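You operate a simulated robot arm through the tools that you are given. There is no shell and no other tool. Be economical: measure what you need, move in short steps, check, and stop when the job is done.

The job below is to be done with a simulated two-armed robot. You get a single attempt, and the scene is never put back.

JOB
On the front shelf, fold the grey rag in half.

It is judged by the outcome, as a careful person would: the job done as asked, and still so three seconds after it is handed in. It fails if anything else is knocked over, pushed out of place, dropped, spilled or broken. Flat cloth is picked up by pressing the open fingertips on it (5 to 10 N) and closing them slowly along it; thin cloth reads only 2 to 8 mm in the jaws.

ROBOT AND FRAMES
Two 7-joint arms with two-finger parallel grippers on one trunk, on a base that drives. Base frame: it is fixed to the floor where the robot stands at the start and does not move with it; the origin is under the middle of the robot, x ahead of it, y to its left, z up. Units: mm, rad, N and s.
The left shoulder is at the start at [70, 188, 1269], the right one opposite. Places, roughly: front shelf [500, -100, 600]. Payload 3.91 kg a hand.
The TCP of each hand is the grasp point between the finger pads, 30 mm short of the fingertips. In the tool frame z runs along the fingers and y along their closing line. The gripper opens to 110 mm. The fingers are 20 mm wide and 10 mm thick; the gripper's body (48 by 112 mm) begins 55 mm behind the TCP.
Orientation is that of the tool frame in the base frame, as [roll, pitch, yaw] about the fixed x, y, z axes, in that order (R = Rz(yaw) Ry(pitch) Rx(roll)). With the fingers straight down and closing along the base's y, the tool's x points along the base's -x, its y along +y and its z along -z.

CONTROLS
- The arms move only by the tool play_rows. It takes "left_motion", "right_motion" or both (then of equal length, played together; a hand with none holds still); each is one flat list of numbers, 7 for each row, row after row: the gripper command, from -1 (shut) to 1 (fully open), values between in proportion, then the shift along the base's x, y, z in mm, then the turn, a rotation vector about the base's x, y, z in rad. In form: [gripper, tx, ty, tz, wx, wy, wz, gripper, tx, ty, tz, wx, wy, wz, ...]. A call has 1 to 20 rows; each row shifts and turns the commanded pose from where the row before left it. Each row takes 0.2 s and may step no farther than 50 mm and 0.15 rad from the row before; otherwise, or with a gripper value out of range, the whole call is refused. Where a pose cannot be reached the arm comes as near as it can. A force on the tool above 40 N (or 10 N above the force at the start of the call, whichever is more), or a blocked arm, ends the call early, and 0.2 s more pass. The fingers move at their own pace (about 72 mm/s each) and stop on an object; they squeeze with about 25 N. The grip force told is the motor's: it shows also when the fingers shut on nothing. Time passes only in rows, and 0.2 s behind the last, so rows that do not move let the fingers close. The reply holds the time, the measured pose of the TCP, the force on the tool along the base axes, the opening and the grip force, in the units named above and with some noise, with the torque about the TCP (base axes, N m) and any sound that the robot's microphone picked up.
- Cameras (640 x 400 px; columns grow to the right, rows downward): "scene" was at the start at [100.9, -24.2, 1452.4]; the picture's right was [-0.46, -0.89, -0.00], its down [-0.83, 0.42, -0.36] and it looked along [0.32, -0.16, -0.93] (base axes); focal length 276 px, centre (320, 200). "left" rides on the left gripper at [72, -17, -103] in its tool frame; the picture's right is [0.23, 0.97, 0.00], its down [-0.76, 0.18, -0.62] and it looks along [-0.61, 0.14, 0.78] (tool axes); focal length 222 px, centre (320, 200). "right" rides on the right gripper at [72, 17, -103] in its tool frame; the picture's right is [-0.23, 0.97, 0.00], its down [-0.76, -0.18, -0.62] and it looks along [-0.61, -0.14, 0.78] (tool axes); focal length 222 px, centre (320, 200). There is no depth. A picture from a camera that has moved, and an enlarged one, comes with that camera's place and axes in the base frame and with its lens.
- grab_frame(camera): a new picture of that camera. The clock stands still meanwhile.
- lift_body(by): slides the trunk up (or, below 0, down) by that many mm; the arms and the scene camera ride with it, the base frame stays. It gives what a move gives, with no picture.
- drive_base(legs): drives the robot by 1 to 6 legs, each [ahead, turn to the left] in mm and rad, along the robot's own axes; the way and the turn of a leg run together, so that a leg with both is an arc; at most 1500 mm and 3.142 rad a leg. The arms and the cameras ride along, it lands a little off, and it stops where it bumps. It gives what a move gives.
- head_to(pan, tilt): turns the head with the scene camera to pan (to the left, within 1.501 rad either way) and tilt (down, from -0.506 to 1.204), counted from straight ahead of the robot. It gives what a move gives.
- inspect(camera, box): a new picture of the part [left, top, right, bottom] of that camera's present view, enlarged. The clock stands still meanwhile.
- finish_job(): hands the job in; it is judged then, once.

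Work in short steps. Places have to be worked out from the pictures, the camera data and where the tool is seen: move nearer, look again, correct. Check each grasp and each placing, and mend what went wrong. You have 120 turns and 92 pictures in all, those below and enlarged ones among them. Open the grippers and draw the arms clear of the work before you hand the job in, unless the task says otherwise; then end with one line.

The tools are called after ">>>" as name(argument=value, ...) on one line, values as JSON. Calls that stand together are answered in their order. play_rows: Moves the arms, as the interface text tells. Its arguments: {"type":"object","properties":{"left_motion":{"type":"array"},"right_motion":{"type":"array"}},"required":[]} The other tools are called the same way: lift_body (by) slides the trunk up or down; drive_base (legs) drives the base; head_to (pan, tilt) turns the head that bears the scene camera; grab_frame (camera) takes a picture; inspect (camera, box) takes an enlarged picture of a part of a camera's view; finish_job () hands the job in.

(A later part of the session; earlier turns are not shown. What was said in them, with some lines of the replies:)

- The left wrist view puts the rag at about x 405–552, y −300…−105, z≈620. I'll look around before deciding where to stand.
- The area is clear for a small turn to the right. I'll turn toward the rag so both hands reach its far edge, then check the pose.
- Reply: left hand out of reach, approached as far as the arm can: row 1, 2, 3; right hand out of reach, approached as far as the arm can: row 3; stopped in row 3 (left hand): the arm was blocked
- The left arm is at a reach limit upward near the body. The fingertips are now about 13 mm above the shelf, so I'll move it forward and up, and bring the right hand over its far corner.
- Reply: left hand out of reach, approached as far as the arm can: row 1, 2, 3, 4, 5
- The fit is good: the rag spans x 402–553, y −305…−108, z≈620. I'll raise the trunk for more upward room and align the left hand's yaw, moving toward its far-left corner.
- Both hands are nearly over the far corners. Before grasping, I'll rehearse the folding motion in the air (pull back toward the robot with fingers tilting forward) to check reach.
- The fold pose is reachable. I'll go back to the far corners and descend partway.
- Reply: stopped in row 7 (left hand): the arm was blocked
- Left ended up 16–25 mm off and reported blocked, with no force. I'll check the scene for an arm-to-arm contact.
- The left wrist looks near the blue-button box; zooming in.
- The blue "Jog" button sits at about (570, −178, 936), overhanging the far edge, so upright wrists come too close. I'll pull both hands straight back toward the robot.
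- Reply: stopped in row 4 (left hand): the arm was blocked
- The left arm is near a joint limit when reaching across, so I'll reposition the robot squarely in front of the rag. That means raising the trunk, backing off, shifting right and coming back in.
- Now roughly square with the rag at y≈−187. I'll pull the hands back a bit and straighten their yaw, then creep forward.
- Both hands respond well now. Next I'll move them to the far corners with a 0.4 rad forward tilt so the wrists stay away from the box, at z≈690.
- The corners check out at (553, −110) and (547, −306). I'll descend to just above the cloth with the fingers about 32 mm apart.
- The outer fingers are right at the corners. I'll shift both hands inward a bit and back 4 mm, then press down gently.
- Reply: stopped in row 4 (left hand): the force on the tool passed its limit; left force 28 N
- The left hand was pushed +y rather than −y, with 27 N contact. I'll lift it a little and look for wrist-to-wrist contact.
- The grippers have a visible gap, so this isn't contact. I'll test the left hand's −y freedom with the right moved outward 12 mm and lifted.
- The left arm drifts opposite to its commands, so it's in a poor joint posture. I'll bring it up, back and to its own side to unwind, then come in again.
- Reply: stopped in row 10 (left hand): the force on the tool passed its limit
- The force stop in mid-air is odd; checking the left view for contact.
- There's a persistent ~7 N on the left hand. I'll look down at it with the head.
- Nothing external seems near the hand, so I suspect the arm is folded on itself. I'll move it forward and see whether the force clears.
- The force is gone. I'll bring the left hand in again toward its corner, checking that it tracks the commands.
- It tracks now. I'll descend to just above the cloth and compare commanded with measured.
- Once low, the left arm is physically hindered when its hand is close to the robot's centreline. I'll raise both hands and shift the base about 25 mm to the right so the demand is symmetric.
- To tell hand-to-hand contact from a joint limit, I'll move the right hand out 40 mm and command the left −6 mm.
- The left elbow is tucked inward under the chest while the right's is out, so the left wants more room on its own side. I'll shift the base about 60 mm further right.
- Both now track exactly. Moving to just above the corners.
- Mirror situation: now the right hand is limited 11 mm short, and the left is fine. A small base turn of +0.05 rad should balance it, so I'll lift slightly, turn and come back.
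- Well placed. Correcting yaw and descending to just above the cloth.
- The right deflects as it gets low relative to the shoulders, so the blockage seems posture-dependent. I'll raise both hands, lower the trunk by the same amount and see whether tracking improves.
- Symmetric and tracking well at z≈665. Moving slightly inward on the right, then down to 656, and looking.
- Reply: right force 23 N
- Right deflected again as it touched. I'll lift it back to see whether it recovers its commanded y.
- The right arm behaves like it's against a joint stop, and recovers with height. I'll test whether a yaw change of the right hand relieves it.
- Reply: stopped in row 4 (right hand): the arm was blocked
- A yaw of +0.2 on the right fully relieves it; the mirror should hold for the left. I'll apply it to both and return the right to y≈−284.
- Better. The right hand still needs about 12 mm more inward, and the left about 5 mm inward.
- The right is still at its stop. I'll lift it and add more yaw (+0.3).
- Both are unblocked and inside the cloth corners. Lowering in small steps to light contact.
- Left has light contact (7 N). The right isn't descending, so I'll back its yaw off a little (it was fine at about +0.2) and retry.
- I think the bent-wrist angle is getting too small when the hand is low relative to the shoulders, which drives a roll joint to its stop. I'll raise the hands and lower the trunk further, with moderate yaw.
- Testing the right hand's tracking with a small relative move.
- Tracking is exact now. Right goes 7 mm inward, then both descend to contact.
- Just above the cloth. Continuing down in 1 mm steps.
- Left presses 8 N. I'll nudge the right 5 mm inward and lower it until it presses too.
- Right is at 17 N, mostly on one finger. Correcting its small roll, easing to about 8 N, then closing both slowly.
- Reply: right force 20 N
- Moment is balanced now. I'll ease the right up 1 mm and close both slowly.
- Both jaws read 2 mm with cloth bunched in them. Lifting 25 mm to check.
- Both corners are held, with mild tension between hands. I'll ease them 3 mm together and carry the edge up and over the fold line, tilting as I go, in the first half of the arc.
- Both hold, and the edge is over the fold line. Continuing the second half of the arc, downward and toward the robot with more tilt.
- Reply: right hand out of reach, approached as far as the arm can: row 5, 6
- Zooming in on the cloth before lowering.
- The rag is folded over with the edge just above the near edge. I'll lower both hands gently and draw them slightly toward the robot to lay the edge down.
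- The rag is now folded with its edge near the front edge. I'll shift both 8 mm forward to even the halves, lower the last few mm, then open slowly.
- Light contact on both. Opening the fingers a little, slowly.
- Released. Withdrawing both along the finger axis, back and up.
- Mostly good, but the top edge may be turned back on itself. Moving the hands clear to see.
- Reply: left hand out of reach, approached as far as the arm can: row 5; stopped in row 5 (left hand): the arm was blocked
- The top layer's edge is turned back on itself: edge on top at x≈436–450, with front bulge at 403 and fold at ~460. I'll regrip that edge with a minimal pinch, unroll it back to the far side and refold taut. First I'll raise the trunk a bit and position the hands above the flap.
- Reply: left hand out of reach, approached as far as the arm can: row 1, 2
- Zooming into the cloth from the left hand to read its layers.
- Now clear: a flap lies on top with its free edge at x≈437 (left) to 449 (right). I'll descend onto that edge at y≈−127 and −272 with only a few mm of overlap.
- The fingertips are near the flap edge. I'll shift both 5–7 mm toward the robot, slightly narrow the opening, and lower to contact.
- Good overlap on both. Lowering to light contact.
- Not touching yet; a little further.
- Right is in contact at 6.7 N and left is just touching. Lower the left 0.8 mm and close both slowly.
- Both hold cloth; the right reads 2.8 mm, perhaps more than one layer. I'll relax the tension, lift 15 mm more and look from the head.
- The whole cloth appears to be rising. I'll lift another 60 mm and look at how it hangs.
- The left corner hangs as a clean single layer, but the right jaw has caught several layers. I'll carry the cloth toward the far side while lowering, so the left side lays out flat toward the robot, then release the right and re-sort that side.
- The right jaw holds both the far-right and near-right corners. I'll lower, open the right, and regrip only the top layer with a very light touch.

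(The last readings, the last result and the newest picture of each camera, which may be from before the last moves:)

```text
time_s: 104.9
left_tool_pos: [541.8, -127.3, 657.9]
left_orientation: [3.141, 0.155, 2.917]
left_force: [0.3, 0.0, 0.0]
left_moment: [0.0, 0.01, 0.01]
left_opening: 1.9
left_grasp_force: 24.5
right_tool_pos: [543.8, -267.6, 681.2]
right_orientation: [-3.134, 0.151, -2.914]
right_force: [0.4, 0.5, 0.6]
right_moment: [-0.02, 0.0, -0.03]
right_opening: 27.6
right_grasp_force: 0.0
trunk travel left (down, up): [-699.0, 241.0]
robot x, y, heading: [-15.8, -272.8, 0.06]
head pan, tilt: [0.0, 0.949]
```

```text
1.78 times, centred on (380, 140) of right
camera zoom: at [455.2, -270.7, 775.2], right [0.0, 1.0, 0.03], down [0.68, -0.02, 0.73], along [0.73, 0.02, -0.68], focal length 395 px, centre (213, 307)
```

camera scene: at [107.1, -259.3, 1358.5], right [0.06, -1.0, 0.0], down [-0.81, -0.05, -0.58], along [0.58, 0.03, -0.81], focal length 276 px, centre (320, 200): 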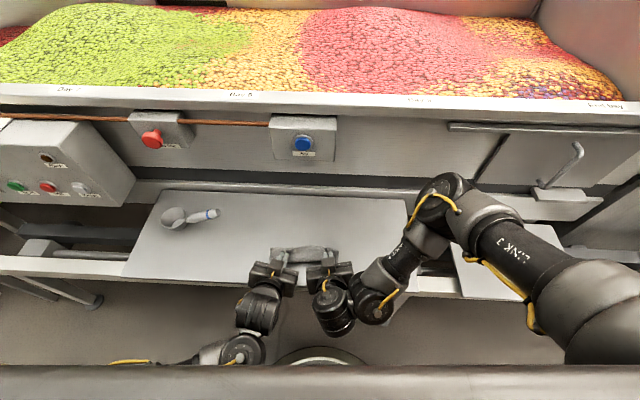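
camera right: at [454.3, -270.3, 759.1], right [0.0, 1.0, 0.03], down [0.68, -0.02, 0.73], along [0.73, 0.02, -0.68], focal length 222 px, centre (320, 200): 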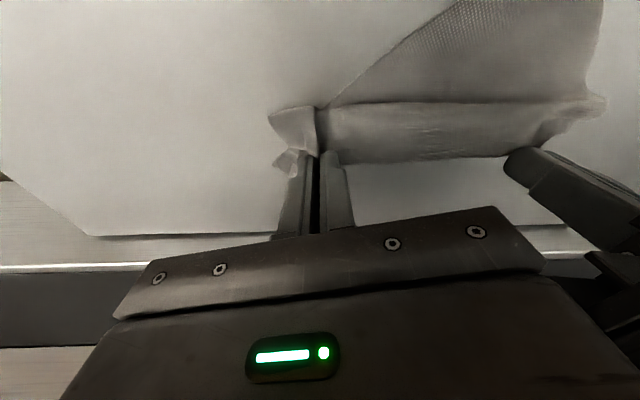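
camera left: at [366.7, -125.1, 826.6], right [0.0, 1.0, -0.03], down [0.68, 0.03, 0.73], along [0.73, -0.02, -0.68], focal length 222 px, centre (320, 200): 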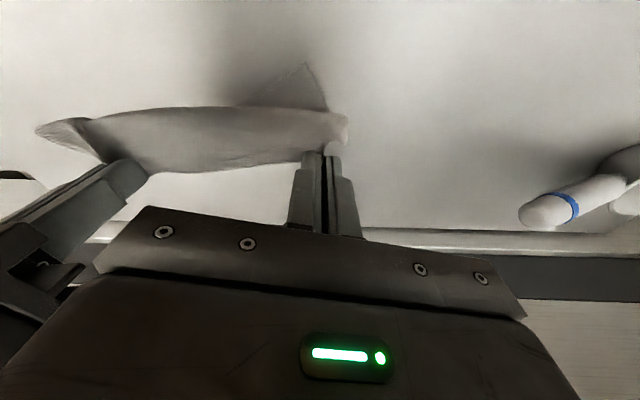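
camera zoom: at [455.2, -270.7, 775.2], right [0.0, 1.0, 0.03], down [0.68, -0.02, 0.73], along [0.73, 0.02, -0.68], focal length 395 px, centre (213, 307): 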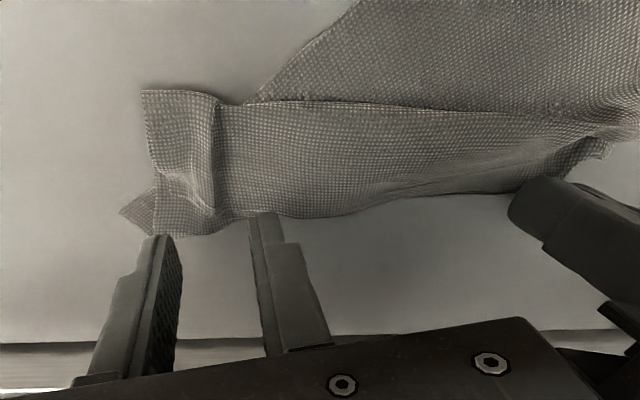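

The near-right corner pokes out as a small triangle at about (554, −303), under the top layer. I'll press closed fingertips on it and drag it outward to free it.

>>> play_rows(left_motion=[-1, 0, 0, 0, 0, 0, 0, -1, 0, 0, 0, 0, 0, 0, -1, 0, 0, 0, 0, 0, 0, -1, 0, 0, 0, 0, 0, 0, -1, 0, 0, 0, 0, 0, 0, -1, 0, 0, 0, 0, 0, 0], right_motion=[-0.7, 5, -13, 0, 0, 0, 0, -1, 5, -13, 0, 0, 0, 0, -1, 3, -13, 0, 0, 0, 0, -1, 0, 0, -10, 0, 0, 0, -1, 0, 0, -12, 0, 0, 0, -1, 0, 0, 0, 0, 0, 0])

>>> inspect(camera="right", box=[200, 80, 500, 240])

```text
time_s: 106.3
left_tool_pos: [542.6, -127.4, 659.3]
left_orientation: [3.141, 0.153, 2.915]
left_force: [0.2, -0.3, 0.2]
left_moment: [0.01, 0.01, 0.01]
left_opening: 1.4
left_grasp_force: 25.0
right_tool_pos: [556.9, -305.7, 661.1]
right_orientation: [-3.133, 0.149, -2.915]
right_force: [0.1, -1.2, -0.4]
right_moment: [-0.02, -0.02, 0.02]
right_opening: 0.0
right_grasp_force: 25.1
trunk travel left (down, up): [-699.0, 241.0]
robot x, y, heading: [-21.9, -267.8, 0.058]
head pan, tilt: [0.0, 0.949]
```

```text
2.13 times, centred on (350, 160) of right
camera zoom: at [468.3, -308.4, 754.1], right [0.0, 1.0, 0.03], down [0.68, -0.02, 0.73], along [0.73, 0.02, -0.68], focal length 474 px, centre (256, 285)
```

zoom: 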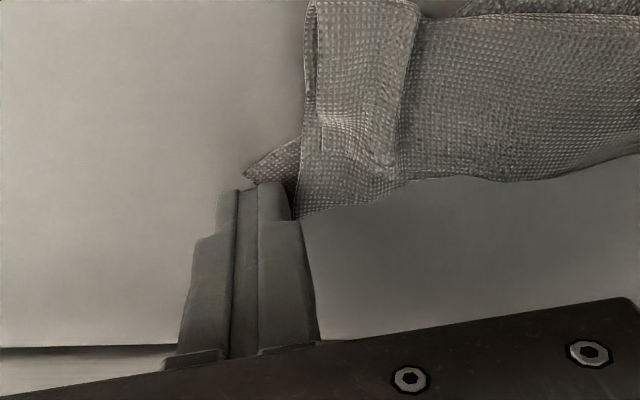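

The tip lines up with the triangle. Pressing down gently.

>>> play_rows(right_motion=[-1, -4, 2, -3, 0, 0, 0, -1, 0, 0, -3, 0, 0, 0, -1, 0, 0, -2, 0, 0, 0, -1, 0, 0, -1, 0, 0, 0, -1, 0, 0, 0, 0, 0, 0])

```text
time_s: 107.5
left_tool_pos: [541.7, -127.8, 659.1]
left_orientation: [-3.141, 0.153, 2.917]
left_force: [-0.2, -0.7, -0.8]
left_moment: [0.0, 0.03, -0.02]
left_opening: 1.8
left_grasp_force: 24.8
right_tool_pos: [553.7, -304.1, 651.6]
right_orientation: [-3.132, 0.152, -2.915]
right_force: [-0.6, -0.5, 4.5]
right_moment: [-0.02, 0.03, -0.03]
right_opening: 0.0
right_grasp_force: 25.0
trunk travel left (down, up): [-699.0, 241.0]
robot x, y, heading: [-12.9, -269.0, 0.053]
head pan, tilt: [0.0, 0.949]
```

In contact at 4.5 N. Pressing slightly more and dragging the corner out to the right and toward the robot.

>>> play_rows(right_motion=[-1, 0, 0, -0.7, 0, 0, 0, -1, -2, -4, 0, 0, 0, 0, -1, -3, -5, 0, 0, 0, 0, -1, -4, -5, 0, 0, 0, 0, -1, -5, -5, 0, 0, 0, 0, -1, -6, -5, 0, 0, 0, 0, -1, -6, -4, 0, 0, 0, 0, -1, -8, -3, 0, 0, 0, 0, -1, -8, -2, 0, 0, 0, 0, -1, -8, 0, 0, 0, 0, 0, -1, 0, 0, 0, 0, 0, 0])

>>> grab_frame(camera="right")

```text
time_s: 109.9
left_tool_pos: [541.3, -127.9, 658.6]
left_orientation: [3.141, 0.155, 2.916]
left_force: [0.0, 0.4, -1.1]
left_moment: [0.01, -0.01, 0.02]
left_opening: 1.7
left_grasp_force: 25.0
right_tool_pos: [502.1, -336.5, 651.7]
right_orientation: [-3.133, 0.15, -2.915]
right_force: [1.7, -0.8, 15.3]
right_moment: [0.08, 0.04, 0.0]
right_opening: 0.0
right_grasp_force: 25.2
trunk travel left (down, up): [-699.0, 241.0]
robot x, y, heading: [-16.0, -267.9, 0.06]
head pan, tilt: [0.0, 0.949]
```

```text
9 pictures are left
camera right: at [413.1, -338.9, 744.6], right [0.0, 1.0, 0.03], down [0.68, -0.02, 0.73], along [0.73, 0.02, -0.68], focal length 222 px, centre (320, 200)
```

right: 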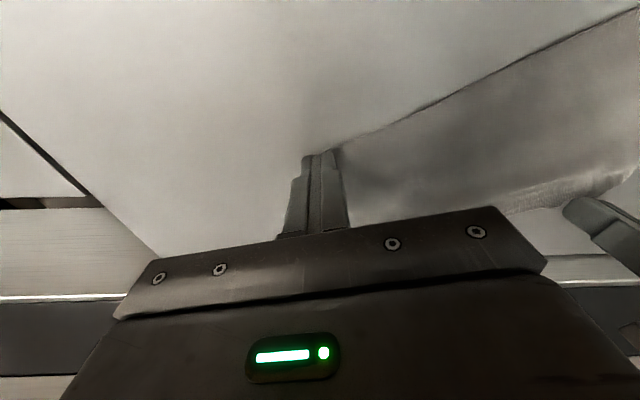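

That worked: the corner slid out and the cloth is opening. I'll continue dragging it toward its original place near (405, −308).

>>> play_rows(right_motion=[-1, -7, 2, 0.4, 0, 0, 0, -1, -7, 2, 0, 0, 0, 0, -1, -7, 2, 0, 0, 0, 0, -1, -7, 2, 0, 0, 0, 0, -1, -7, 2, 0, 0, 0, 0, -1, -7, 2, 0, 0, 0, 0, -1, -7, 2, 0, 0, 0, 0, -1, -7, 3, 0, 0, 0, 0, -1, -7, 3, 0, 0, 0, 0, -1, -7, 3, 0, 0, 0, 0, -1, -7, 2, 0, 0, 0, 0, -1, 0, 0, 0, 0, 0, 0])

>>> inspect(camera="scene", box=[220, 160, 420, 300])

```text
time_s: 112.5
left_tool_pos: [541.1, -128.5, 660.1]
left_orientation: [3.141, 0.155, 2.915]
left_force: [0.0, -1.2, 0.2]
left_moment: [0.01, 0.02, 0.01]
left_opening: 1.8
left_grasp_force: 25.0
right_tool_pos: [426.7, -313.2, 651.7]
right_orientation: [-3.132, 0.149, -2.914]
right_force: [2.2, 0.6, 12.3]
right_moment: [0.06, 0.01, -0.02]
right_opening: 0.0
right_grasp_force: 24.9
trunk travel left (down, up): [-699.0, 241.0]
robot x, y, heading: [-13.1, -265.5, 0.057]
head pan, tilt: [0.0, 0.949]
```

```text
2.86 times, centred on (320, 230) of scene
camera zoom: at [105.7, -259.0, 1388.7], right [0.06, -1.0, 0.0], down [-0.81, -0.05, -0.58], along [0.58, 0.03, -0.81], focal length 788 px, centre (320, 114)
```

zoom: 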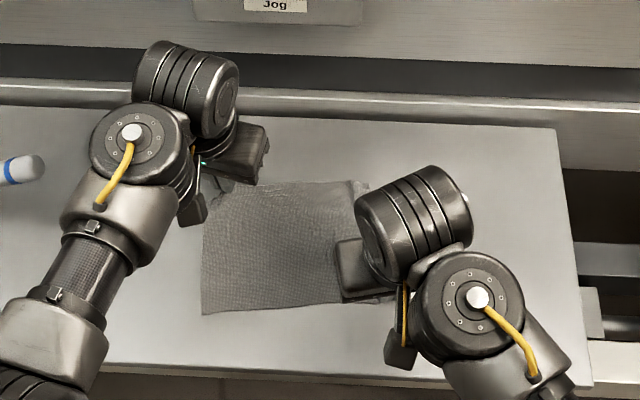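

The rag is flat again. I'll drag the near-right corner the last ~22 mm, then lift the right hand and take it over the far-right corner.

>>> play_rows(right_motion=[-1, -7, 2, 0, 0, 0, 0, -1, -7, 2, 0, 0, 0, 0, -1, -7, 1, 0, 0, 0, 0, -1, 0, 0, 2, 0, 0, 0, -1, 0, 0, 15, 0, 0, 0, -0.7, 0, 0, 25, 0, 0, 0, -0.5, 15, 2, 15, 0, 0, 0, -0.5, 30, 5, 0, 0, 0, 0, -0.5, 30, 5, 0, 0, 0, 0, -0.5, 30, 5, -10, 0, 0, 0, -0.5, 25, 5, -10, 0, 0, 0, -0.5, 10, 5, -10, 0, 0, 0])

>>> grab_frame(camera="right")

```text
time_s: 115.1
left_tool_pos: [542.9, -128.1, 658.7]
left_orientation: [3.141, 0.154, 2.917]
left_force: [-0.1, -0.1, -0.6]
left_moment: [0.0, -0.01, 0.02]
left_opening: 1.8
left_grasp_force: 24.6
right_tool_pos: [544.7, -279.5, 678.7]
right_orientation: [-3.135, 0.15, -2.914]
right_force: [0.0, 0.5, -1.2]
right_moment: [0.03, 0.0, -0.01]
right_opening: 27.4
right_grasp_force: 0.2
trunk travel left (down, up): [-699.0, 241.0]
robot x, y, heading: [-15.8, -268.9, 0.053]
head pan, tilt: [0.0, 0.949]
```

```text
7 pictures are left
camera right: at [456.5, -281.7, 772.0], right [0.0, 1.0, 0.03], down [0.68, -0.02, 0.73], along [0.73, 0.02, -0.68], focal length 222 px, centre (320, 200)
```

right: 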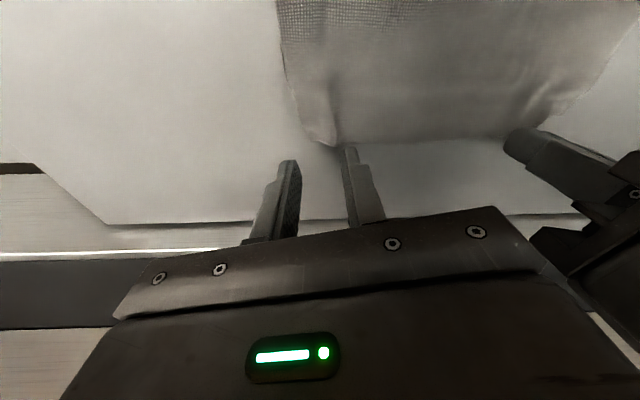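

The far-right corner is around (556, −268). I'll move the right to (552, −260) and lower it to contact.

>>> play_rows(right_motion=[-0.56, 4, 10, -4, 0, 0, 0, -0.56, 4, 10, -6, 0, 0, 0, -0.56, 0, 0, -7, 0, 0, 0, -0.56, 0, 0, -5, 0, 0, 0, -0.56, 0, 0, -2, 0, 0, 0, -0.56, 0, 0, 0, 0, 0, 0])

>>> inspect(camera="right", box=[200, 80, 500, 240])

```text
time_s: 116.5
left_tool_pos: [541.5, -127.1, 658.8]
left_orientation: [3.141, 0.154, 2.917]
left_force: [-0.6, 0.6, -0.1]
left_moment: [0.01, 0.02, 0.02]
left_opening: 1.7
left_grasp_force: 24.8
right_tool_pos: [553.5, -260.6, 654.4]
right_orientation: [-3.134, 0.15, -2.915]
right_force: [0.2, 0.1, -0.5]
right_moment: [0.0, 0.0, -0.02]
right_opening: 24.3
right_grasp_force: 0.1
trunk travel left (down, up): [-699.0, 241.0]
robot x, y, heading: [-19.4, -268.2, 0.058]
head pan, tilt: [0.0, 0.949]
```

```text
2.13 times, centred on (350, 160) of right
camera zoom: at [463.7, -263.0, 747.1], right [0.0, 1.0, 0.03], down [0.68, -0.02, 0.73], along [0.73, 0.02, -0.68], focal length 474 px, centre (256, 285)
```

zoom: 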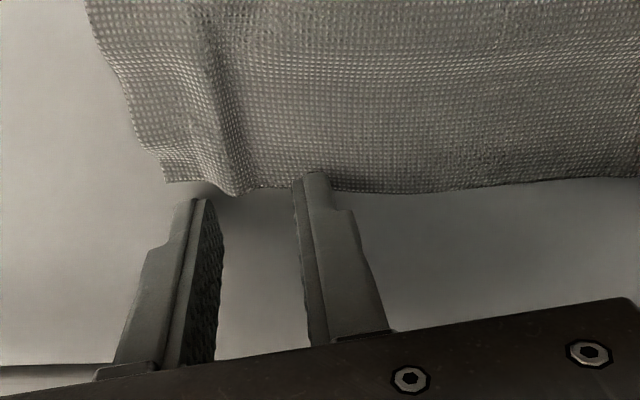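

Clear view: a pleat sits right between the fingers. I'll move 4 mm toward the robot, touch down and close slowly.

>>> play_rows(right_motion=[-0.56, -4, -3, 0, 0, 0, 0, -0.56, 0, 0, -1.5, 0, 0, 0, -0.56, 0, 0, -1, 0, 0, 0, -0.56, 0, 0, 0, 0, 0, 0])

```text
time_s: 117.5
left_tool_pos: [541.6, -128.1, 659.2]
left_orientation: [-3.14, 0.155, 2.916]
left_force: [-0.3, 0.0, -1.0]
left_moment: [0.03, 0.0, 0.0]
left_opening: 1.6
left_grasp_force: 25.2
right_tool_pos: [548.9, -263.3, 652.0]
right_orientation: [-3.135, 0.153, -2.915]
right_force: [-0.5, -0.6, 5.2]
right_moment: [0.09, 0.07, 0.02]
right_opening: 24.2
right_grasp_force: 0.2
trunk travel left (down, up): [-699.0, 241.0]
robot x, y, heading: [-16.1, -267.0, 0.059]
head pan, tilt: [0.0, 0.949]
```

5 N contact. Closing slowly, then lifting the right 8 mm to match the left.

>>> play_rows(right_motion=[-0.6, 0, 0, 0, 0, 0, 0, -0.65, 0, 0, 0, 0, 0, 0, -0.7, 0, 0, 0, 0, 0, 0, -0.75, 0, 0, 0, 0, 0, 0, -0.8, 0, 0, 0, 0, 0, 0, -0.85, 0, 0, 0, 0, 0, 0, -0.9, 0, 0, 0, 0, 0, 0, -0.95, 0, 0, 0, 0, 0, 0, -1, 0, 0, 0, 0, 0, 0, -1, 0, 0, 0, 0, 0, 0, -1, 0, 0, 4, 0, 0, 0, -1, 0, 0, 4, 0, 0, 0])

>>> play_rows(left_motion=[-1, 0, 0, 8, 0, 0, 0, -1, -1, 0, 8, 0, 0, 0, -1, -1, 0, 8, 0, 0, 0, -1, 0, 0, 0, 0, 0, 0], right_motion=[-1, -2, 0, 8, 0, 0, 0, -1, -3, 0, 8, 0, 0, 0, -1, -3, 0, 8, 0, 0, 0, -1, 0, 0, 0, 0, 0, 0])

>>> grab_frame(camera="right")

```text
time_s: 120.1
left_tool_pos: [541.6, -127.1, 659.2]
left_orientation: [3.141, 0.153, 2.916]
left_force: [1.0, -5.7, -0.1]
left_moment: [-0.2, -0.02, 0.02]
left_opening: 1.4
left_grasp_force: 24.9
right_tool_pos: [549.9, -261.6, 658.7]
right_orientation: [-3.135, 0.148, -2.915]
right_force: [0.1, 6.2, 0.3]
right_moment: [0.14, 0.04, -0.07]
right_opening: 1.9
right_grasp_force: 25.1
trunk travel left (down, up): [-699.0, 241.0]
robot x, y, heading: [-17.6, -268.2, 0.055]
head pan, tilt: [0.0, 0.949]
```

```text
time_s: 121.1
left_tool_pos: [540.3, -128.0, 683.2]
left_orientation: [3.141, 0.154, 2.918]
left_force: [0.0, -7.8, -0.2]
left_moment: [-0.19, -0.03, 0.03]
left_opening: 1.3
left_grasp_force: 24.6
right_tool_pos: [541.0, -263.5, 684.6]
right_orientation: [-3.132, 0.15, -2.913]
right_force: [0.7, 7.7, -0.6]
right_moment: [0.22, -0.02, -0.01]
right_opening: 1.5
right_grasp_force: 25.1
trunk travel left (down, up): [-699.0, 241.0]
robot x, y, heading: [-19.2, -267.5, 0.053]
head pan, tilt: [0.0, 0.949]
```

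```text
5 pictures are left
camera right: at [451.8, -265.9, 776.9], right [0.0, 1.0, 0.03], down [0.68, -0.02, 0.73], along [0.73, 0.02, -0.68], focal length 222 px, centre (320, 200)
```

right: 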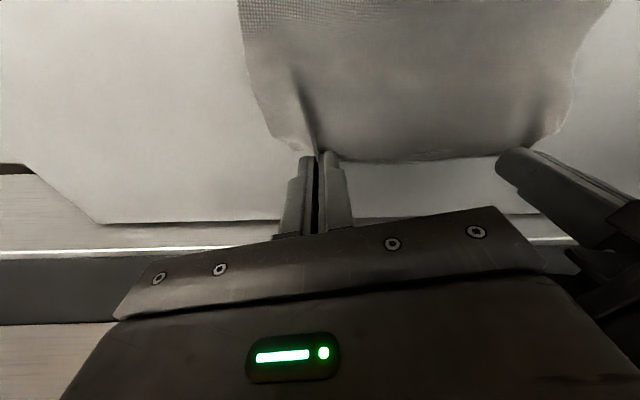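

Both hands hold single-layer corners with a small pinch. I'll ease the lateral tension and fold again, this time keeping the cloth nearly taut about x≈478 through the arc.

>>> play_rows(left_motion=[-1, -12, -2, 8.5, 0, -0.075, 0, -1, -12, -1, 8.5, 0, -0.075, 0, -1, -14.5, 0, 6, 0, -0.075, 0, -1, -14.5, 0, 6, 0, -0.075, 0, -1, -13, 0, 1, 0, -0.075, 0, -1, -13, 0, 1, 0, -0.075, 0, -1, -13, 0, -3, 0, -0.06, 0, -1, -13, 0, -3, 0, -0.06, 0, -1, -13.5, 0, -7, 0, -0.06, 0, -1, -13.5, 0, -7, 0, -0.06, 0, -1, 0, 0, 0, 0, 0, 0], right_motion=[-1, -12, 2, 8.5, 0, -0.075, 0, -1, -12, 1, 8.5, 0, -0.075, 0, -1, -14.5, 0, 6, 0, -0.075, 0, -1, -14.5, 0, 6, 0, -0.075, 0, -1, -13, 0, 1, 0, -0.075, 0, -1, -13, 0, 1, 0, -0.075, 0, -1, -13, 0, -3, 0, -0.06, 0, -1, -13, 0, -3, 0, -0.06, 0, -1, -13.5, 0, -7, 0, -0.06, 0, -1, -13.5, 0, -7, 0, -0.06, 0, -1, 0, 0, 0, 0, 0, 0])

>>> inspect(camera="left", box=[40, 20, 480, 240])

```text
time_s: 123.5
left_tool_pos: [407.3, -132.0, 695.3]
left_orientation: [2.93, 0.819, 2.809]
left_force: [0.5, -0.1, -0.3]
left_moment: [-0.01, 0.01, 0.01]
left_opening: 1.5
left_grasp_force: 25.2
right_tool_pos: [409.1, -260.5, 694.7]
right_orientation: [-2.923, 0.818, -2.812]
right_force: [0.1, -1.2, -1.4]
right_moment: [0.02, 0.03, 0.0]
right_opening: 1.7
right_grasp_force: 25.0
trunk travel left (down, up): [-699.0, 241.0]
robot x, y, heading: [-14.2, -268.6, 0.058]
head pan, tilt: [0.0, 0.949]
```

```text
1.45 times, centred on (260, 130) of left
camera zoom: at [281.0, -128.8, 707.1], right [0.02, 1.0, -0.03], down [0.06, 0.03, 1.0], along [1.0, -0.02, -0.06], focal length 323 px, centre (407, 302)
```

zoom: 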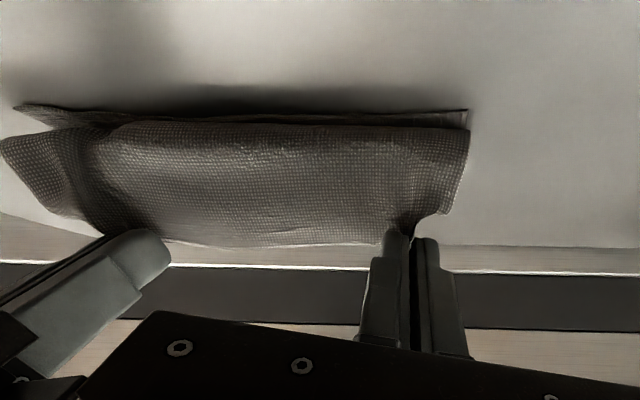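

The soft cloth hangs straight down, so the wide arc peeled too far and put the fold at ~459. I'll back up to re-lay the lower half, then come down along a 45° line so the fold stays at ~478.

>>> play_rows(left_motion=[-1, 13.7, 0, 7.3, 0, 0.06, 0, -1, 13.7, 0, 7.3, 0, 0.06, 0, -1, 13, 0, 3, 0, 0.06, 0, -1, 13, 0, 3, 0, 0.06, 0, -1, 14, 0, -8, 0, 0.1, 0, -1, 6, 0, -4, 0, 0, 0, -1, 0, 0, 0, 0, 0, 0], right_motion=[-1, 13.7, 0, 7.3, 0, 0.06, 0, -1, 13.7, 0, 7.3, 0, 0.06, 0, -1, 13, 0, 3, 0, 0.06, 0, -1, 13, 0, 3, 0, 0.06, 0, -1, 14, 0, -8, 0, 0.1, 0, -1, 6, 0, -4, 0, 0, 0, -1, 0, 0, 0, 0, 0, 0])

>>> play_rows(left_motion=[-1, -13, 0, 2, 0, -0.05, 0, -1, -13, 0, 0, 0, -0.05, 0, -1, -12, 0, -9, 0, -0.06, 0, -1, -12, 0, -10, 0, -0.06, 0, -1, -11.3, 0, -11, 0, -0.065, 0, -1, -11.3, 0, -11, 0, -0.065, 0, -1, 0, 0, 0, 0, 0, 0], right_motion=[-1, -13, 0, 2, 0, -0.05, 0, -1, -13, 0, 0, 0, -0.05, 0, -1, -12, 0, -9, 0, -0.06, 0, -1, -12, 0, -10, 0, -0.06, 0, -1, -11.3, 0, -11, 0, -0.065, 0, -1, -11.3, 0, -11, 0, -0.065, 0, -1, 0, 0, 0, 0, 0, 0])

>>> inspect(camera="scene", box=[240, 180, 380, 280])

```text
time_s: 125.1
left_tool_pos: [481.3, -131.1, 703.3]
left_orientation: [3.055, 0.493, 2.888]
left_force: [0.1, -0.7, 0.2]
left_moment: [-0.04, 0.0, -0.01]
left_opening: 1.6
left_grasp_force: 24.7
right_tool_pos: [483.7, -261.9, 704.2]
right_orientation: [-3.044, 0.49, -2.884]
right_force: [0.4, 2.4, -0.1]
right_moment: [0.04, -0.03, 0.0]
right_opening: 1.8
right_grasp_force: 25.1
trunk travel left (down, up): [-699.0, 241.0]
robot x, y, heading: [-17.0, -267.5, 0.053]
head pan, tilt: [0.0, 0.949]
```

```text
time_s: 126.7
left_tool_pos: [408.3, -131.4, 665.2]
left_orientation: [2.924, 0.831, 2.808]
left_force: [0.2, 0.1, -0.1]
left_moment: [-0.04, 0.02, -0.02]
left_opening: 1.8
left_grasp_force: 25.3
right_tool_pos: [410.7, -259.3, 662.1]
right_orientation: [-2.918, 0.826, -2.808]
right_force: [0.3, -0.7, 0.5]
right_moment: [0.03, 0.01, 0.05]
right_opening: 1.9
right_grasp_force: 24.9
trunk travel left (down, up): [-699.0, 241.0]
robot x, y, heading: [-17.7, -267.2, 0.058]
head pan, tilt: [0.0, 0.949]
```

```text
4.00 times, centred on (310, 230) of scene
camera zoom: at [107.2, -259.5, 1388.5], right [0.06, -1.0, 0.0], down [-0.81, -0.05, -0.58], along [0.58, 0.03, -0.81], focal length 1102 px, centre (360, 80)
```

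zoom: 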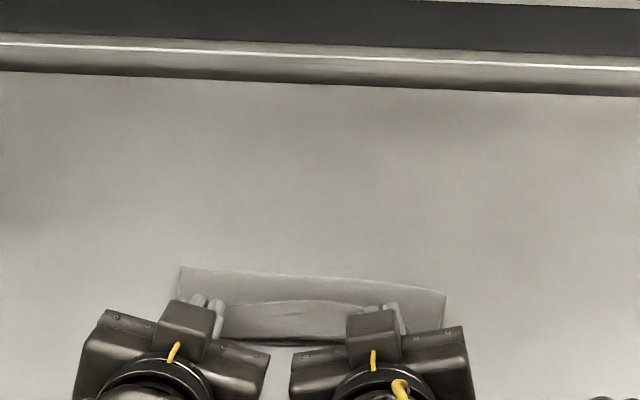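

The fold line is now at about 468. I'll draw the edge toward the robot to nearly taut while lowering, so it lands around x≈400 without tucking.

>>> play_rows(left_motion=[-1, -9, 0, -4, 0, -0.05, 0, -1, -9, 0, -4, 0, -0.05, 0, -1, -8, 0, -4, 0, -0.03, 0, -1, -6, 0, -4, 0, 0, 0, -1, 0, 0, 0, 0, 0, 0], right_motion=[-1, -9, 0, -3, 0, -0.05, 0, -1, -9, 0, -3, 0, -0.05, 0, -1, -9, 0, -3, 0, -0.03, 0, -1, -7, 0, -4, 0, 0, 0, -1, 0, 0, 0, 0, 0, 0])

```text
time_s: 127.9
left_tool_pos: [377.8, -131.7, 649.3]
left_orientation: [2.853, 0.956, 2.752]
left_force: [2.3, -0.5, 13.1]
left_moment: [0.04, -0.26, 0.02]
left_opening: 1.7
left_grasp_force: 24.9
right_tool_pos: [375.7, -260.6, 650.2]
right_orientation: [-2.844, 0.948, -2.75]
right_force: [-0.2, -0.2, 0.5]
right_moment: [0.06, -0.02, 0.0]
right_opening: 1.8
right_grasp_force: 25.6
trunk travel left (down, up): [-699.0, 241.0]
robot x, y, heading: [-21.0, -270.6, 0.058]
head pan, tilt: [0.0, 0.949]
```

Left is in contact (13 N), the right nearly so. I'll balance them, then open just enough to release.

>>> play_rows(left_motion=[-1, 0, 0, 1, 0, 0, 0, -1, 0, 0, 0, 0, 0, 0, -0.95, 0, 0, 0, 0, 0, 0, -0.9, 0, 0, 0, 0, 0, 0, -0.85, 0, 0, 0, 0, 0, 0, -0.8, 0, 0, 0, 0, 0, 0, -0.8, 0, 0, 0, 0, 0, 0, -0.8, -3, 0, 4, 0, 0, 0, -0.8, -5, 0, 6, 0, 0, 0, -0.8, -8, 0, 10, 0, 0, 0, -0.8, -10, 0, 15, 0, 0, 0, -0.8, -5, 5, 20, 0, 0, 0], right_motion=[-1, 0, 0, -1, 0, 0, 0, -1, 0, 0, -1, 0, 0, 0, -0.95, 0, 0, 0, 0, 0, 0, -0.9, 0, 0, 0, 0, 0, 0, -0.85, 0, 0, 0, 0, 0, 0, -0.8, 0, 0, 0, 0, 0, 0, -0.8, 0, 0, 0, 0, 0, 0, -0.8, -3, 0, 4, 0, 0, 0, -0.8, -5, 0, 6, 0, 0, 0, -0.8, -8, 0, 10, 0, 0, 0, -0.8, -10, 0, 15, 0, 0, 0, -0.8, -5, -5, 20, 0, 0, 0])

>>> play_rows(left_motion=[-0.8, 0, 15, 15, 0, 0.05, 0, -0.8, 0, 20, 15, 0, 0.05, 0, -0.8, 0, 25, 10, 0, 0.05, 0], right_motion=[-0.8, 0, -15, 15, 0, 0.05, 0, -0.8, 0, -20, 15, 0, 0.05, 0, -0.8, 0, -25, 10, 0, 0.05, 0])

>>> inspect(camera="scene", box=[260, 210, 372, 280])

```text
time_s: 130.5
left_tool_pos: [343.9, -124.2, 701.8]
left_orientation: [2.853, 0.953, 2.752]
left_force: [0.5, 0.1, -0.2]
left_moment: [0.01, 0.01, -0.03]
left_opening: 11.2
left_grasp_force: 0.1
right_tool_pos: [344.1, -264.1, 705.3]
right_orientation: [-2.843, 0.946, -2.748]
right_force: [-0.4, 0.3, -0.1]
right_moment: [0.01, -0.01, 0.0]
right_opening: 11.3
right_grasp_force: 0.1
trunk travel left (down, up): [-699.0, 241.0]
robot x, y, heading: [-18.9, -267.3, 0.059]
head pan, tilt: [0.0, 0.949]
```

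```text
time_s: 131.3
left_tool_pos: [345.9, -66.1, 744.9]
left_orientation: [2.936, 0.811, 2.816]
left_force: [0.7, -0.3, 0.2]
left_moment: [-0.01, -0.02, 0.0]
left_opening: 11.1
left_grasp_force: 0.1
right_tool_pos: [344.9, -324.5, 742.7]
right_orientation: [-2.927, 0.806, -2.813]
right_force: [0.5, -0.4, 0.1]
right_moment: [0.0, -0.02, -0.02]
right_opening: 11.0
right_grasp_force: 0.0
trunk travel left (down, up): [-699.0, 241.0]
robot x, y, heading: [-18.9, -267.3, 0.057]
head pan, tilt: [0.0, 0.949]
```

```text
5.71 times, centred on (316, 245) of scene
camera zoom: at [106.7, -259.9, 1388.5], right [0.06, -1.0, 0.0], down [-0.81, -0.05, -0.58], along [0.58, 0.03, -0.81], focal length 1575 px, centre (343, -57)
```

zoom: 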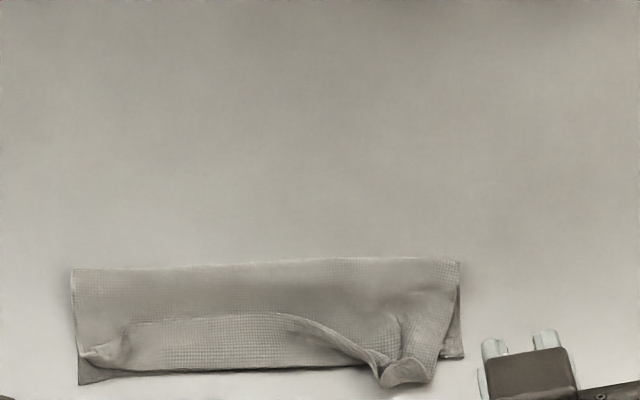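

The rag is folded, but the middle-left of the top edge is still turned back ~20 mm and the far-right corner is bunched inward. The press-and-drag trick worked before, so I'll use the left hand's spread fingertips on the turned-back flap and draw it toward the robot.

>>> play_rows(left_motion=[-0.5, 5, -10, 0, 0, 0.06, 0.04, -0.2, 10, -16, -5, 0, 0.06, 0.05, -0.09, 10, -18, -15, 0, 0.06, 0.05, -0.09, 10, -20, -15, 0, 0.06, 0.05, -0.09, 10, -20, -15, 0, 0.06, 0.05, -0.09, 7, -20, -20, 0, 0.03, 0, -0.09, 0, 0, -10, 0, 0, 0, -0.09, 0, 0, 0, 0, 0, 0])

```text
time_s: 132.5
left_tool_pos: [371.1, -59.5, 671.7]
left_orientation: [2.797, 0.494, 2.944]
left_force: [-0.3, -0.4, 0.0]
left_moment: [0.0, 0.0, -0.02]
left_opening: 49.9
left_grasp_force: 0.0
right_tool_pos: [345.3, -326.1, 741.5]
right_orientation: [-2.927, 0.806, -2.814]
right_force: [-0.7, 0.2, 1.0]
right_moment: [-0.03, 0.02, 0.01]
right_opening: 11.0
right_grasp_force: 0.1
trunk travel left (down, up): [-699.0, 241.0]
robot x, y, heading: [-20.2, -269.3, 0.055]
head pan, tilt: [0.0, 0.949]
stopped in row 5 (left hand): the arm was blocked; the commanded pose is now the measured one
```

The yaw change hit the joint stop. I'll raise the left, undo the yaw and restore level.

>>> play_rows(left_motion=[-0.09, 0, 0, 15, 0, 0, -0.07, -0.09, 0, 0, 10, -0.06, 0, -0.07, -0.09, 5, -5, 0, -0.08, 0, -0.06, -0.09, 5, -10, 0, -0.08, 0, 0, -0.09, 5, -15, 0, -0.06, 0, 0, -0.09, 0, 0, 0, 0, 0, 0])

```text
time_s: 133.9
left_tool_pos: [386.2, -89.4, 696.9]
left_orientation: [3.11, 0.571, 2.905]
left_force: [-0.9, 0.4, 0.0]
left_moment: [0.0, 0.0, -0.01]
left_opening: 50.3
left_grasp_force: 0.1
right_tool_pos: [345.8, -324.2, 742.2]
right_orientation: [-2.927, 0.806, -2.816]
right_force: [0.2, 0.0, 0.4]
right_moment: [0.02, 0.02, -0.01]
right_opening: 11.1
right_grasp_force: 0.1
trunk travel left (down, up): [-699.0, 241.0]
robot x, y, heading: [-20.9, -270.5, 0.055]
head pan, tilt: [0.0, 0.949]
```

Tracking again. Moving over the flap with a 30 mm finger spread, down to just above it.

>>> play_rows(left_motion=[-0.45, 2, -20, 0, -0.03, 0, 0, -0.45, 2, -20, 0, 0, 0, 0, -0.45, 2, -20, -5, 0, 0, 0, -0.45, 2, -20, -10, 0, 0, 0, -0.45, 0, 0, -12, 0, 0, 0, -0.45, 0, 0, -8, 0, 0, 0, -0.45, 0, 0, 0, 0, 0, 0])

```text
time_s: 135.5
left_tool_pos: [394.2, -168.7, 661.1]
left_orientation: [-3.138, 0.578, 2.922]
left_force: [0.7, 0.8, 0.7]
left_moment: [-0.02, 0.02, 0.01]
left_opening: 30.3
left_grasp_force: 0.1
right_tool_pos: [345.5, -325.1, 742.9]
right_orientation: [-2.928, 0.807, -2.812]
right_force: [-0.4, -0.1, 0.3]
right_moment: [0.01, -0.01, 0.03]
right_opening: 10.9
right_grasp_force: 0.1
trunk travel left (down, up): [-699.0, 241.0]
robot x, y, heading: [-18.3, -269.5, 0.056]
head pan, tilt: [0.0, 0.949]
```

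Placed as intended. Lowering to light contact.

>>> play_rows(left_motion=[-0.45, 0, 0, -2, 0, 0, 0, -0.45, 0, 0, -2, 0, 0, 0, -0.45, 0, 0, -1.5, 0, 0, 0, -0.45, 0, 0, 0, 0, 0, 0])

```text
time_s: 136.5
left_tool_pos: [393.5, -168.3, 656.3]
left_orientation: [-3.137, 0.577, 2.924]
left_force: [-0.4, 0.8, 0.0]
left_moment: [0.02, 0.02, -0.01]
left_opening: 30.4
left_grasp_force: 0.0
right_tool_pos: [344.7, -325.8, 742.9]
right_orientation: [-2.926, 0.806, -2.815]
right_force: [-0.2, 0.2, -0.2]
right_moment: [-0.02, -0.02, 0.01]
right_opening: 10.7
right_grasp_force: 0.0
trunk travel left (down, up): [-699.0, 241.0]
robot x, y, heading: [-17.3, -264.1, 0.057]
head pan, tilt: [0.0, 0.949]
```

>>> play_rows(left_motion=[-0.45, 0, 0, -1.5, 0, 0, 0, -0.45, 0, 0, -1, 0, 0, 0, -0.45, 0, 0, -0.5, 0, 0, 0, -0.45, 0, 0, 0, 0, 0, 0])

```text
time_s: 137.5
left_tool_pos: [393.4, -169.6, 653.2]
left_orientation: [-3.138, 0.579, 2.923]
left_force: [0.0, -0.8, 5.2]
left_moment: [0.01, -0.05, 0.03]
left_opening: 30.6
left_grasp_force: 0.0
right_tool_pos: [344.8, -325.5, 743.1]
right_orientation: [-2.928, 0.804, -2.814]
right_force: [0.0, -0.1, 1.0]
right_moment: [0.0, 0.03, 0.04]
right_opening: 11.0
right_grasp_force: 0.1
trunk travel left (down, up): [-699.0, 241.0]
robot x, y, heading: [-17.0, -267.8, 0.054]
head pan, tilt: [0.0, 0.949]
```

Contact made at 5 N. I'll shift 5 mm closer to the flap's free edge and drag it toward the robot.

>>> play_rows(left_motion=[-0.45, 0, 0, 3, 0, 0, 0, -0.45, 5, 0, 0, 0, 0, 0, -0.45, 0, 0, -3, 0, 0, 0, -0.45, 0, 0, -0.3, 0, 0, 0, -0.45, -3, 0, 0, 0, 0, 0, -0.45, -3, 0, 0, 0, 0, 0, -0.45, -4, 0, 0, 0, 0, 0, -0.45, -4, 0, 0, 0, 0, 0, -0.45, -4, 0, 0, 0, 0, 0, -0.45, -4, 0, -0.3, 0, 0, 0, -0.45, -4, 0, -0.3, 0, 0, 0, -0.45, -4, 0, 0, 0, 0, 0, -0.45, 0, 0, 0, 0, 0, 0])

>>> inspect(camera="left", box=[60, 0, 500, 220])

```text
time_s: 140.3
left_tool_pos: [368.0, -170.5, 652.7]
left_orientation: [-3.138, 0.583, 2.923]
left_force: [3.4, 0.5, 20.9]
left_moment: [-0.04, -0.31, 0.03]
left_opening: 30.3
left_grasp_force: 0.1
right_tool_pos: [344.7, -325.7, 743.1]
right_orientation: [-2.926, 0.809, -2.815]
right_force: [0.0, -0.9, 0.1]
right_moment: [0.01, -0.01, 0.01]
right_opening: 10.8
right_grasp_force: 0.0
trunk travel left (down, up): [-699.0, 241.0]
robot x, y, heading: [-17.5, -268.7, 0.057]
head pan, tilt: [0.0, 0.949]
```

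```text
1.45 times, centred on (280, 110) of left
camera zoom: at [250.8, -161.0, 698.5], right [0.03, 0.99, -0.13], down [0.33, 0.11, 0.94], along [0.94, -0.07, -0.32], focal length 323 px, centre (378, 331)
```

zoom: 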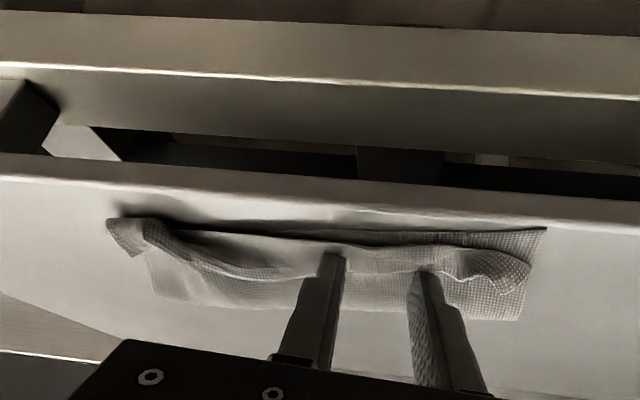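

The flap's edge is now drawn to about x≈378, level with the near edge. I'll lift the left away and use the right's closed fingertips to draw the bunched far-right corner outward.

>>> play_rows(left_motion=[-0.45, 0, 0, 3, 0, 0, 0, -0.45, 0, 0, 10, 0, 0, 0, -0.45, -3, 0, 20, 0, 0, 0, -0.45, 0, 15, 20, 0, 0, 0, -0.45, 0, 20, 15, 0, 0, 0, -0.45, 0, 25, 0, 0, 0, 0, -0.45, 0, 25, 0, 0, 0, 0, -0.45, 0, 0, 0, 0, 0, 0], right_motion=[-1, 0, 0, 0, 0, 0.05, 0, -1, 0, 0, 0, 0, 0.05, 0, -1, 5, 0, 0, 0, 0.05, 0, -1, 8, 8, -5, 0, 0.05, 0, -1, 8, 10, -10, 0, 0.05, 0, -1, 8, 15, -15, 0, 0.05, 0, -1, 8, 15, -20, 0, 0, 0, -1, 2, 3, -20, 0, 0, 0])

```text
time_s: 142.1
left_tool_pos: [366.0, -85.5, 720.7]
left_orientation: [-3.136, 0.578, 2.926]
left_force: [0.9, -0.3, 0.5]
left_moment: [-0.02, -0.02, -0.04]
left_opening: 30.2
left_grasp_force: 0.0
right_tool_pos: [382.3, -272.8, 670.4]
right_orientation: [-3.038, 0.521, -2.882]
right_force: [-0.9, 0.0, 0.6]
right_moment: [-0.02, 0.01, 0.01]
right_opening: 0.2
right_grasp_force: 25.3
trunk travel left (down, up): [-699.0, 241.0]
robot x, y, heading: [-16.3, -267.5, 0.058]
head pan, tilt: [0.0, 0.949]
```

Descending the right's closed tips toward the bunched corner.

>>> play_rows(right_motion=[-1, 0, 0, -5, 0, 0, 0, -1, 0, 0, -4, 0, 0, 0, -1, 0, 0, -3, 0, 0, 0, -1, 0, 0, -2.5, 0, 0, 0, -1, 0, 0, -1.5, 0, 0, 0, -1, 0, 0, 0, 0, 0, 0])

```text
time_s: 143.5
left_tool_pos: [365.7, -86.0, 721.6]
left_orientation: [-3.136, 0.578, 2.924]
left_force: [-0.1, 0.0, -0.1]
left_moment: [-0.02, 0.0, 0.01]
left_opening: 30.3
left_grasp_force: 0.0
right_tool_pos: [383.7, -273.0, 656.2]
right_orientation: [-3.038, 0.519, -2.883]
right_force: [-0.3, 0.0, 0.0]
right_moment: [0.0, 0.0, -0.02]
right_opening: 0.0
right_grasp_force: 25.2
trunk travel left (down, up): [-699.0, 241.0]
robot x, y, heading: [-17.4, -267.1, 0.053]
head pan, tilt: [0.0, 0.949]
```

>>> play_rows(right_motion=[-1, 0, 0, -1.5, 0, 0, 0, -1, 0, 0, -1, 0, 0, 0, -1, 0, 0, -1, 0, 0, 0, -1, 0, 0, 0, 0, 0, 0])

```text
time_s: 144.5
left_tool_pos: [366.2, -85.3, 720.9]
left_orientation: [-3.135, 0.576, 2.924]
left_force: [0.4, 0.5, 0.2]
left_moment: [0.02, 0.02, 0.01]
left_opening: 30.4
left_grasp_force: 0.0
right_tool_pos: [384.1, -274.3, 654.1]
right_orientation: [-3.037, 0.519, -2.88]
right_force: [-0.6, 0.0, 0.1]
right_moment: [-0.04, 0.0, 0.0]
right_opening: 0.0
right_grasp_force: 25.3
trunk travel left (down, up): [-699.0, 241.0]
robot x, y, heading: [-18.8, -269.6, 0.057]
head pan, tilt: [0.0, 0.949]
```

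Not touching yet; lowering a little more, then dragging outward once pressed.

>>> play_rows(right_motion=[-1, 0, 0, -1, 0, 0, 0, -1, 0, 0, -1, 0, 0, 0, -1, 0, 0, 0, 0, 0, 0])

```text
time_s: 145.3
left_tool_pos: [365.8, -85.7, 721.8]
left_orientation: [-3.137, 0.579, 2.924]
left_force: [-0.2, -0.1, 0.1]
left_moment: [0.0, -0.01, -0.02]
left_opening: 30.1
left_grasp_force: 0.1
right_tool_pos: [384.3, -273.7, 654.0]
right_orientation: [-3.039, 0.521, -2.883]
right_force: [0.6, -1.4, 14.6]
right_moment: [-0.04, -0.13, -0.02]
right_opening: 0.1
right_grasp_force: 25.3
trunk travel left (down, up): [-699.0, 241.0]
robot x, y, heading: [-14.4, -267.1, 0.057]
head pan, tilt: [0.0, 0.949]
```

In contact. Easing slightly and dragging the corner outward (−28 mm y, +6 mm x), then lifting off and clearing.

>>> play_rows(right_motion=[-1, 0, 0, 0.6, 0, 0, 0, -1, 1, -4, 0, 0, 0, 0, -1, 1, -4, 0, 0, 0, 0, -1, 1, -4, 0, 0, 0, 0, -1, 1, -4, 0, 0, 0, 0, -1, 1, -4, 0, 0, 0, 0, -1, 1, -4, 0, 0, 0, 0, -1, 0, -4, 0, 0, 0, 0, -1, 0, 0, 3, 0, 0, 0, -1, 0, 0, 10, 0, 0, 0, -1, 0, 0, 20, 0, 0, 0, -1, -5, -10, 20, 0, 0, 0, -0.5, -5, -20, 20, 0, 0, 0, -0.5, -5, -20, 10, 0, 0, 0])

>>> inspect(camera="scene", box=[260, 210, 372, 280])

```text
time_s: 148.3
left_tool_pos: [365.4, -86.6, 721.4]
left_orientation: [-3.137, 0.577, 2.924]
left_force: [0.2, -0.1, 0.4]
left_moment: [-0.03, -0.05, 0.05]
left_opening: 30.2
left_grasp_force: 0.0
right_tool_pos: [372.3, -352.6, 735.4]
right_orientation: [-3.036, 0.521, -2.88]
right_force: [0.2, 0.1, -0.1]
right_moment: [0.01, 0.0, 0.0]
right_opening: 27.5
right_grasp_force: 0.0
trunk travel left (down, up): [-699.0, 241.0]
robot x, y, heading: [-17.1, -270.2, 0.054]
head pan, tilt: [0.0, 0.949]
```

```text
5.71 times, centred on (316, 245) of scene
camera zoom: at [106.3, -259.8, 1388.6], right [0.06, -1.0, 0.0], down [-0.81, -0.05, -0.58], along [0.58, 0.03, -0.81], focal length 1575 px, centre (343, -57)
```

zoom: 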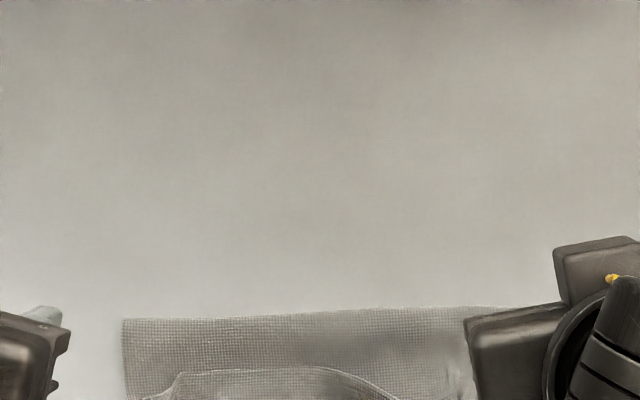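

I have no pictures left. The last one shows the rag folded over and lying wholly on the shelf, shifted about 30 mm toward the robot, with part of the top edge still curled back. I'll open both grippers and draw the arms clear.

>>> play_rows(left_motion=[0, 0, 15, 15, 0, 0, 0, 0.3, 0, 15, 15, 0, 0, 0, 0.3, 0, 15, 10, 0, 0, 0], right_motion=[0, 0, -15, 15, 0, 0, 0, 0.3, 0, -15, 15, 0, 0, 0, 0.3, 0, -15, 10, 0, 0, 0])

```text
time_s: 149.1
left_tool_pos: [355.8, 21.0, 749.9]
left_orientation: [2.942, 0.5, 2.766]
left_force: [-0.6, 0.2, -0.3]
left_moment: [0.01, 0.0, 0.0]
left_opening: 71.5
left_grasp_force: 0.0
right_tool_pos: [373.6, -393.9, 772.3]
right_orientation: [-3.039, 0.52, -2.883]
right_force: [1.0, -0.5, 0.1]
right_moment: [-0.03, 0.0, -0.04]
right_opening: 71.5
right_grasp_force: 0.2
trunk travel left (down, up): [-699.0, 241.0]
robot x, y, heading: [-16.4, -270.0, 0.055]
head pan, tilt: [0.0, 0.949]
stopped in row 3 (left hand): the arm was blocked; the commanded pose is now the measured one
```

Both grippers are open and the arms are clear of the rag, so I'm handing the job in.

>>> finish_job()

```text
The job is handed in.
```

I folded the grey rag over on itself on the front shelf, but it isn't a neat half: in the last picture part of the top edge was still curled back and the layers weren't evenly matched. The rag also ended up about 30 mm closer to the robot than it started. I saw nothing else knocked or moved, but I had no pictures left to check the final state.
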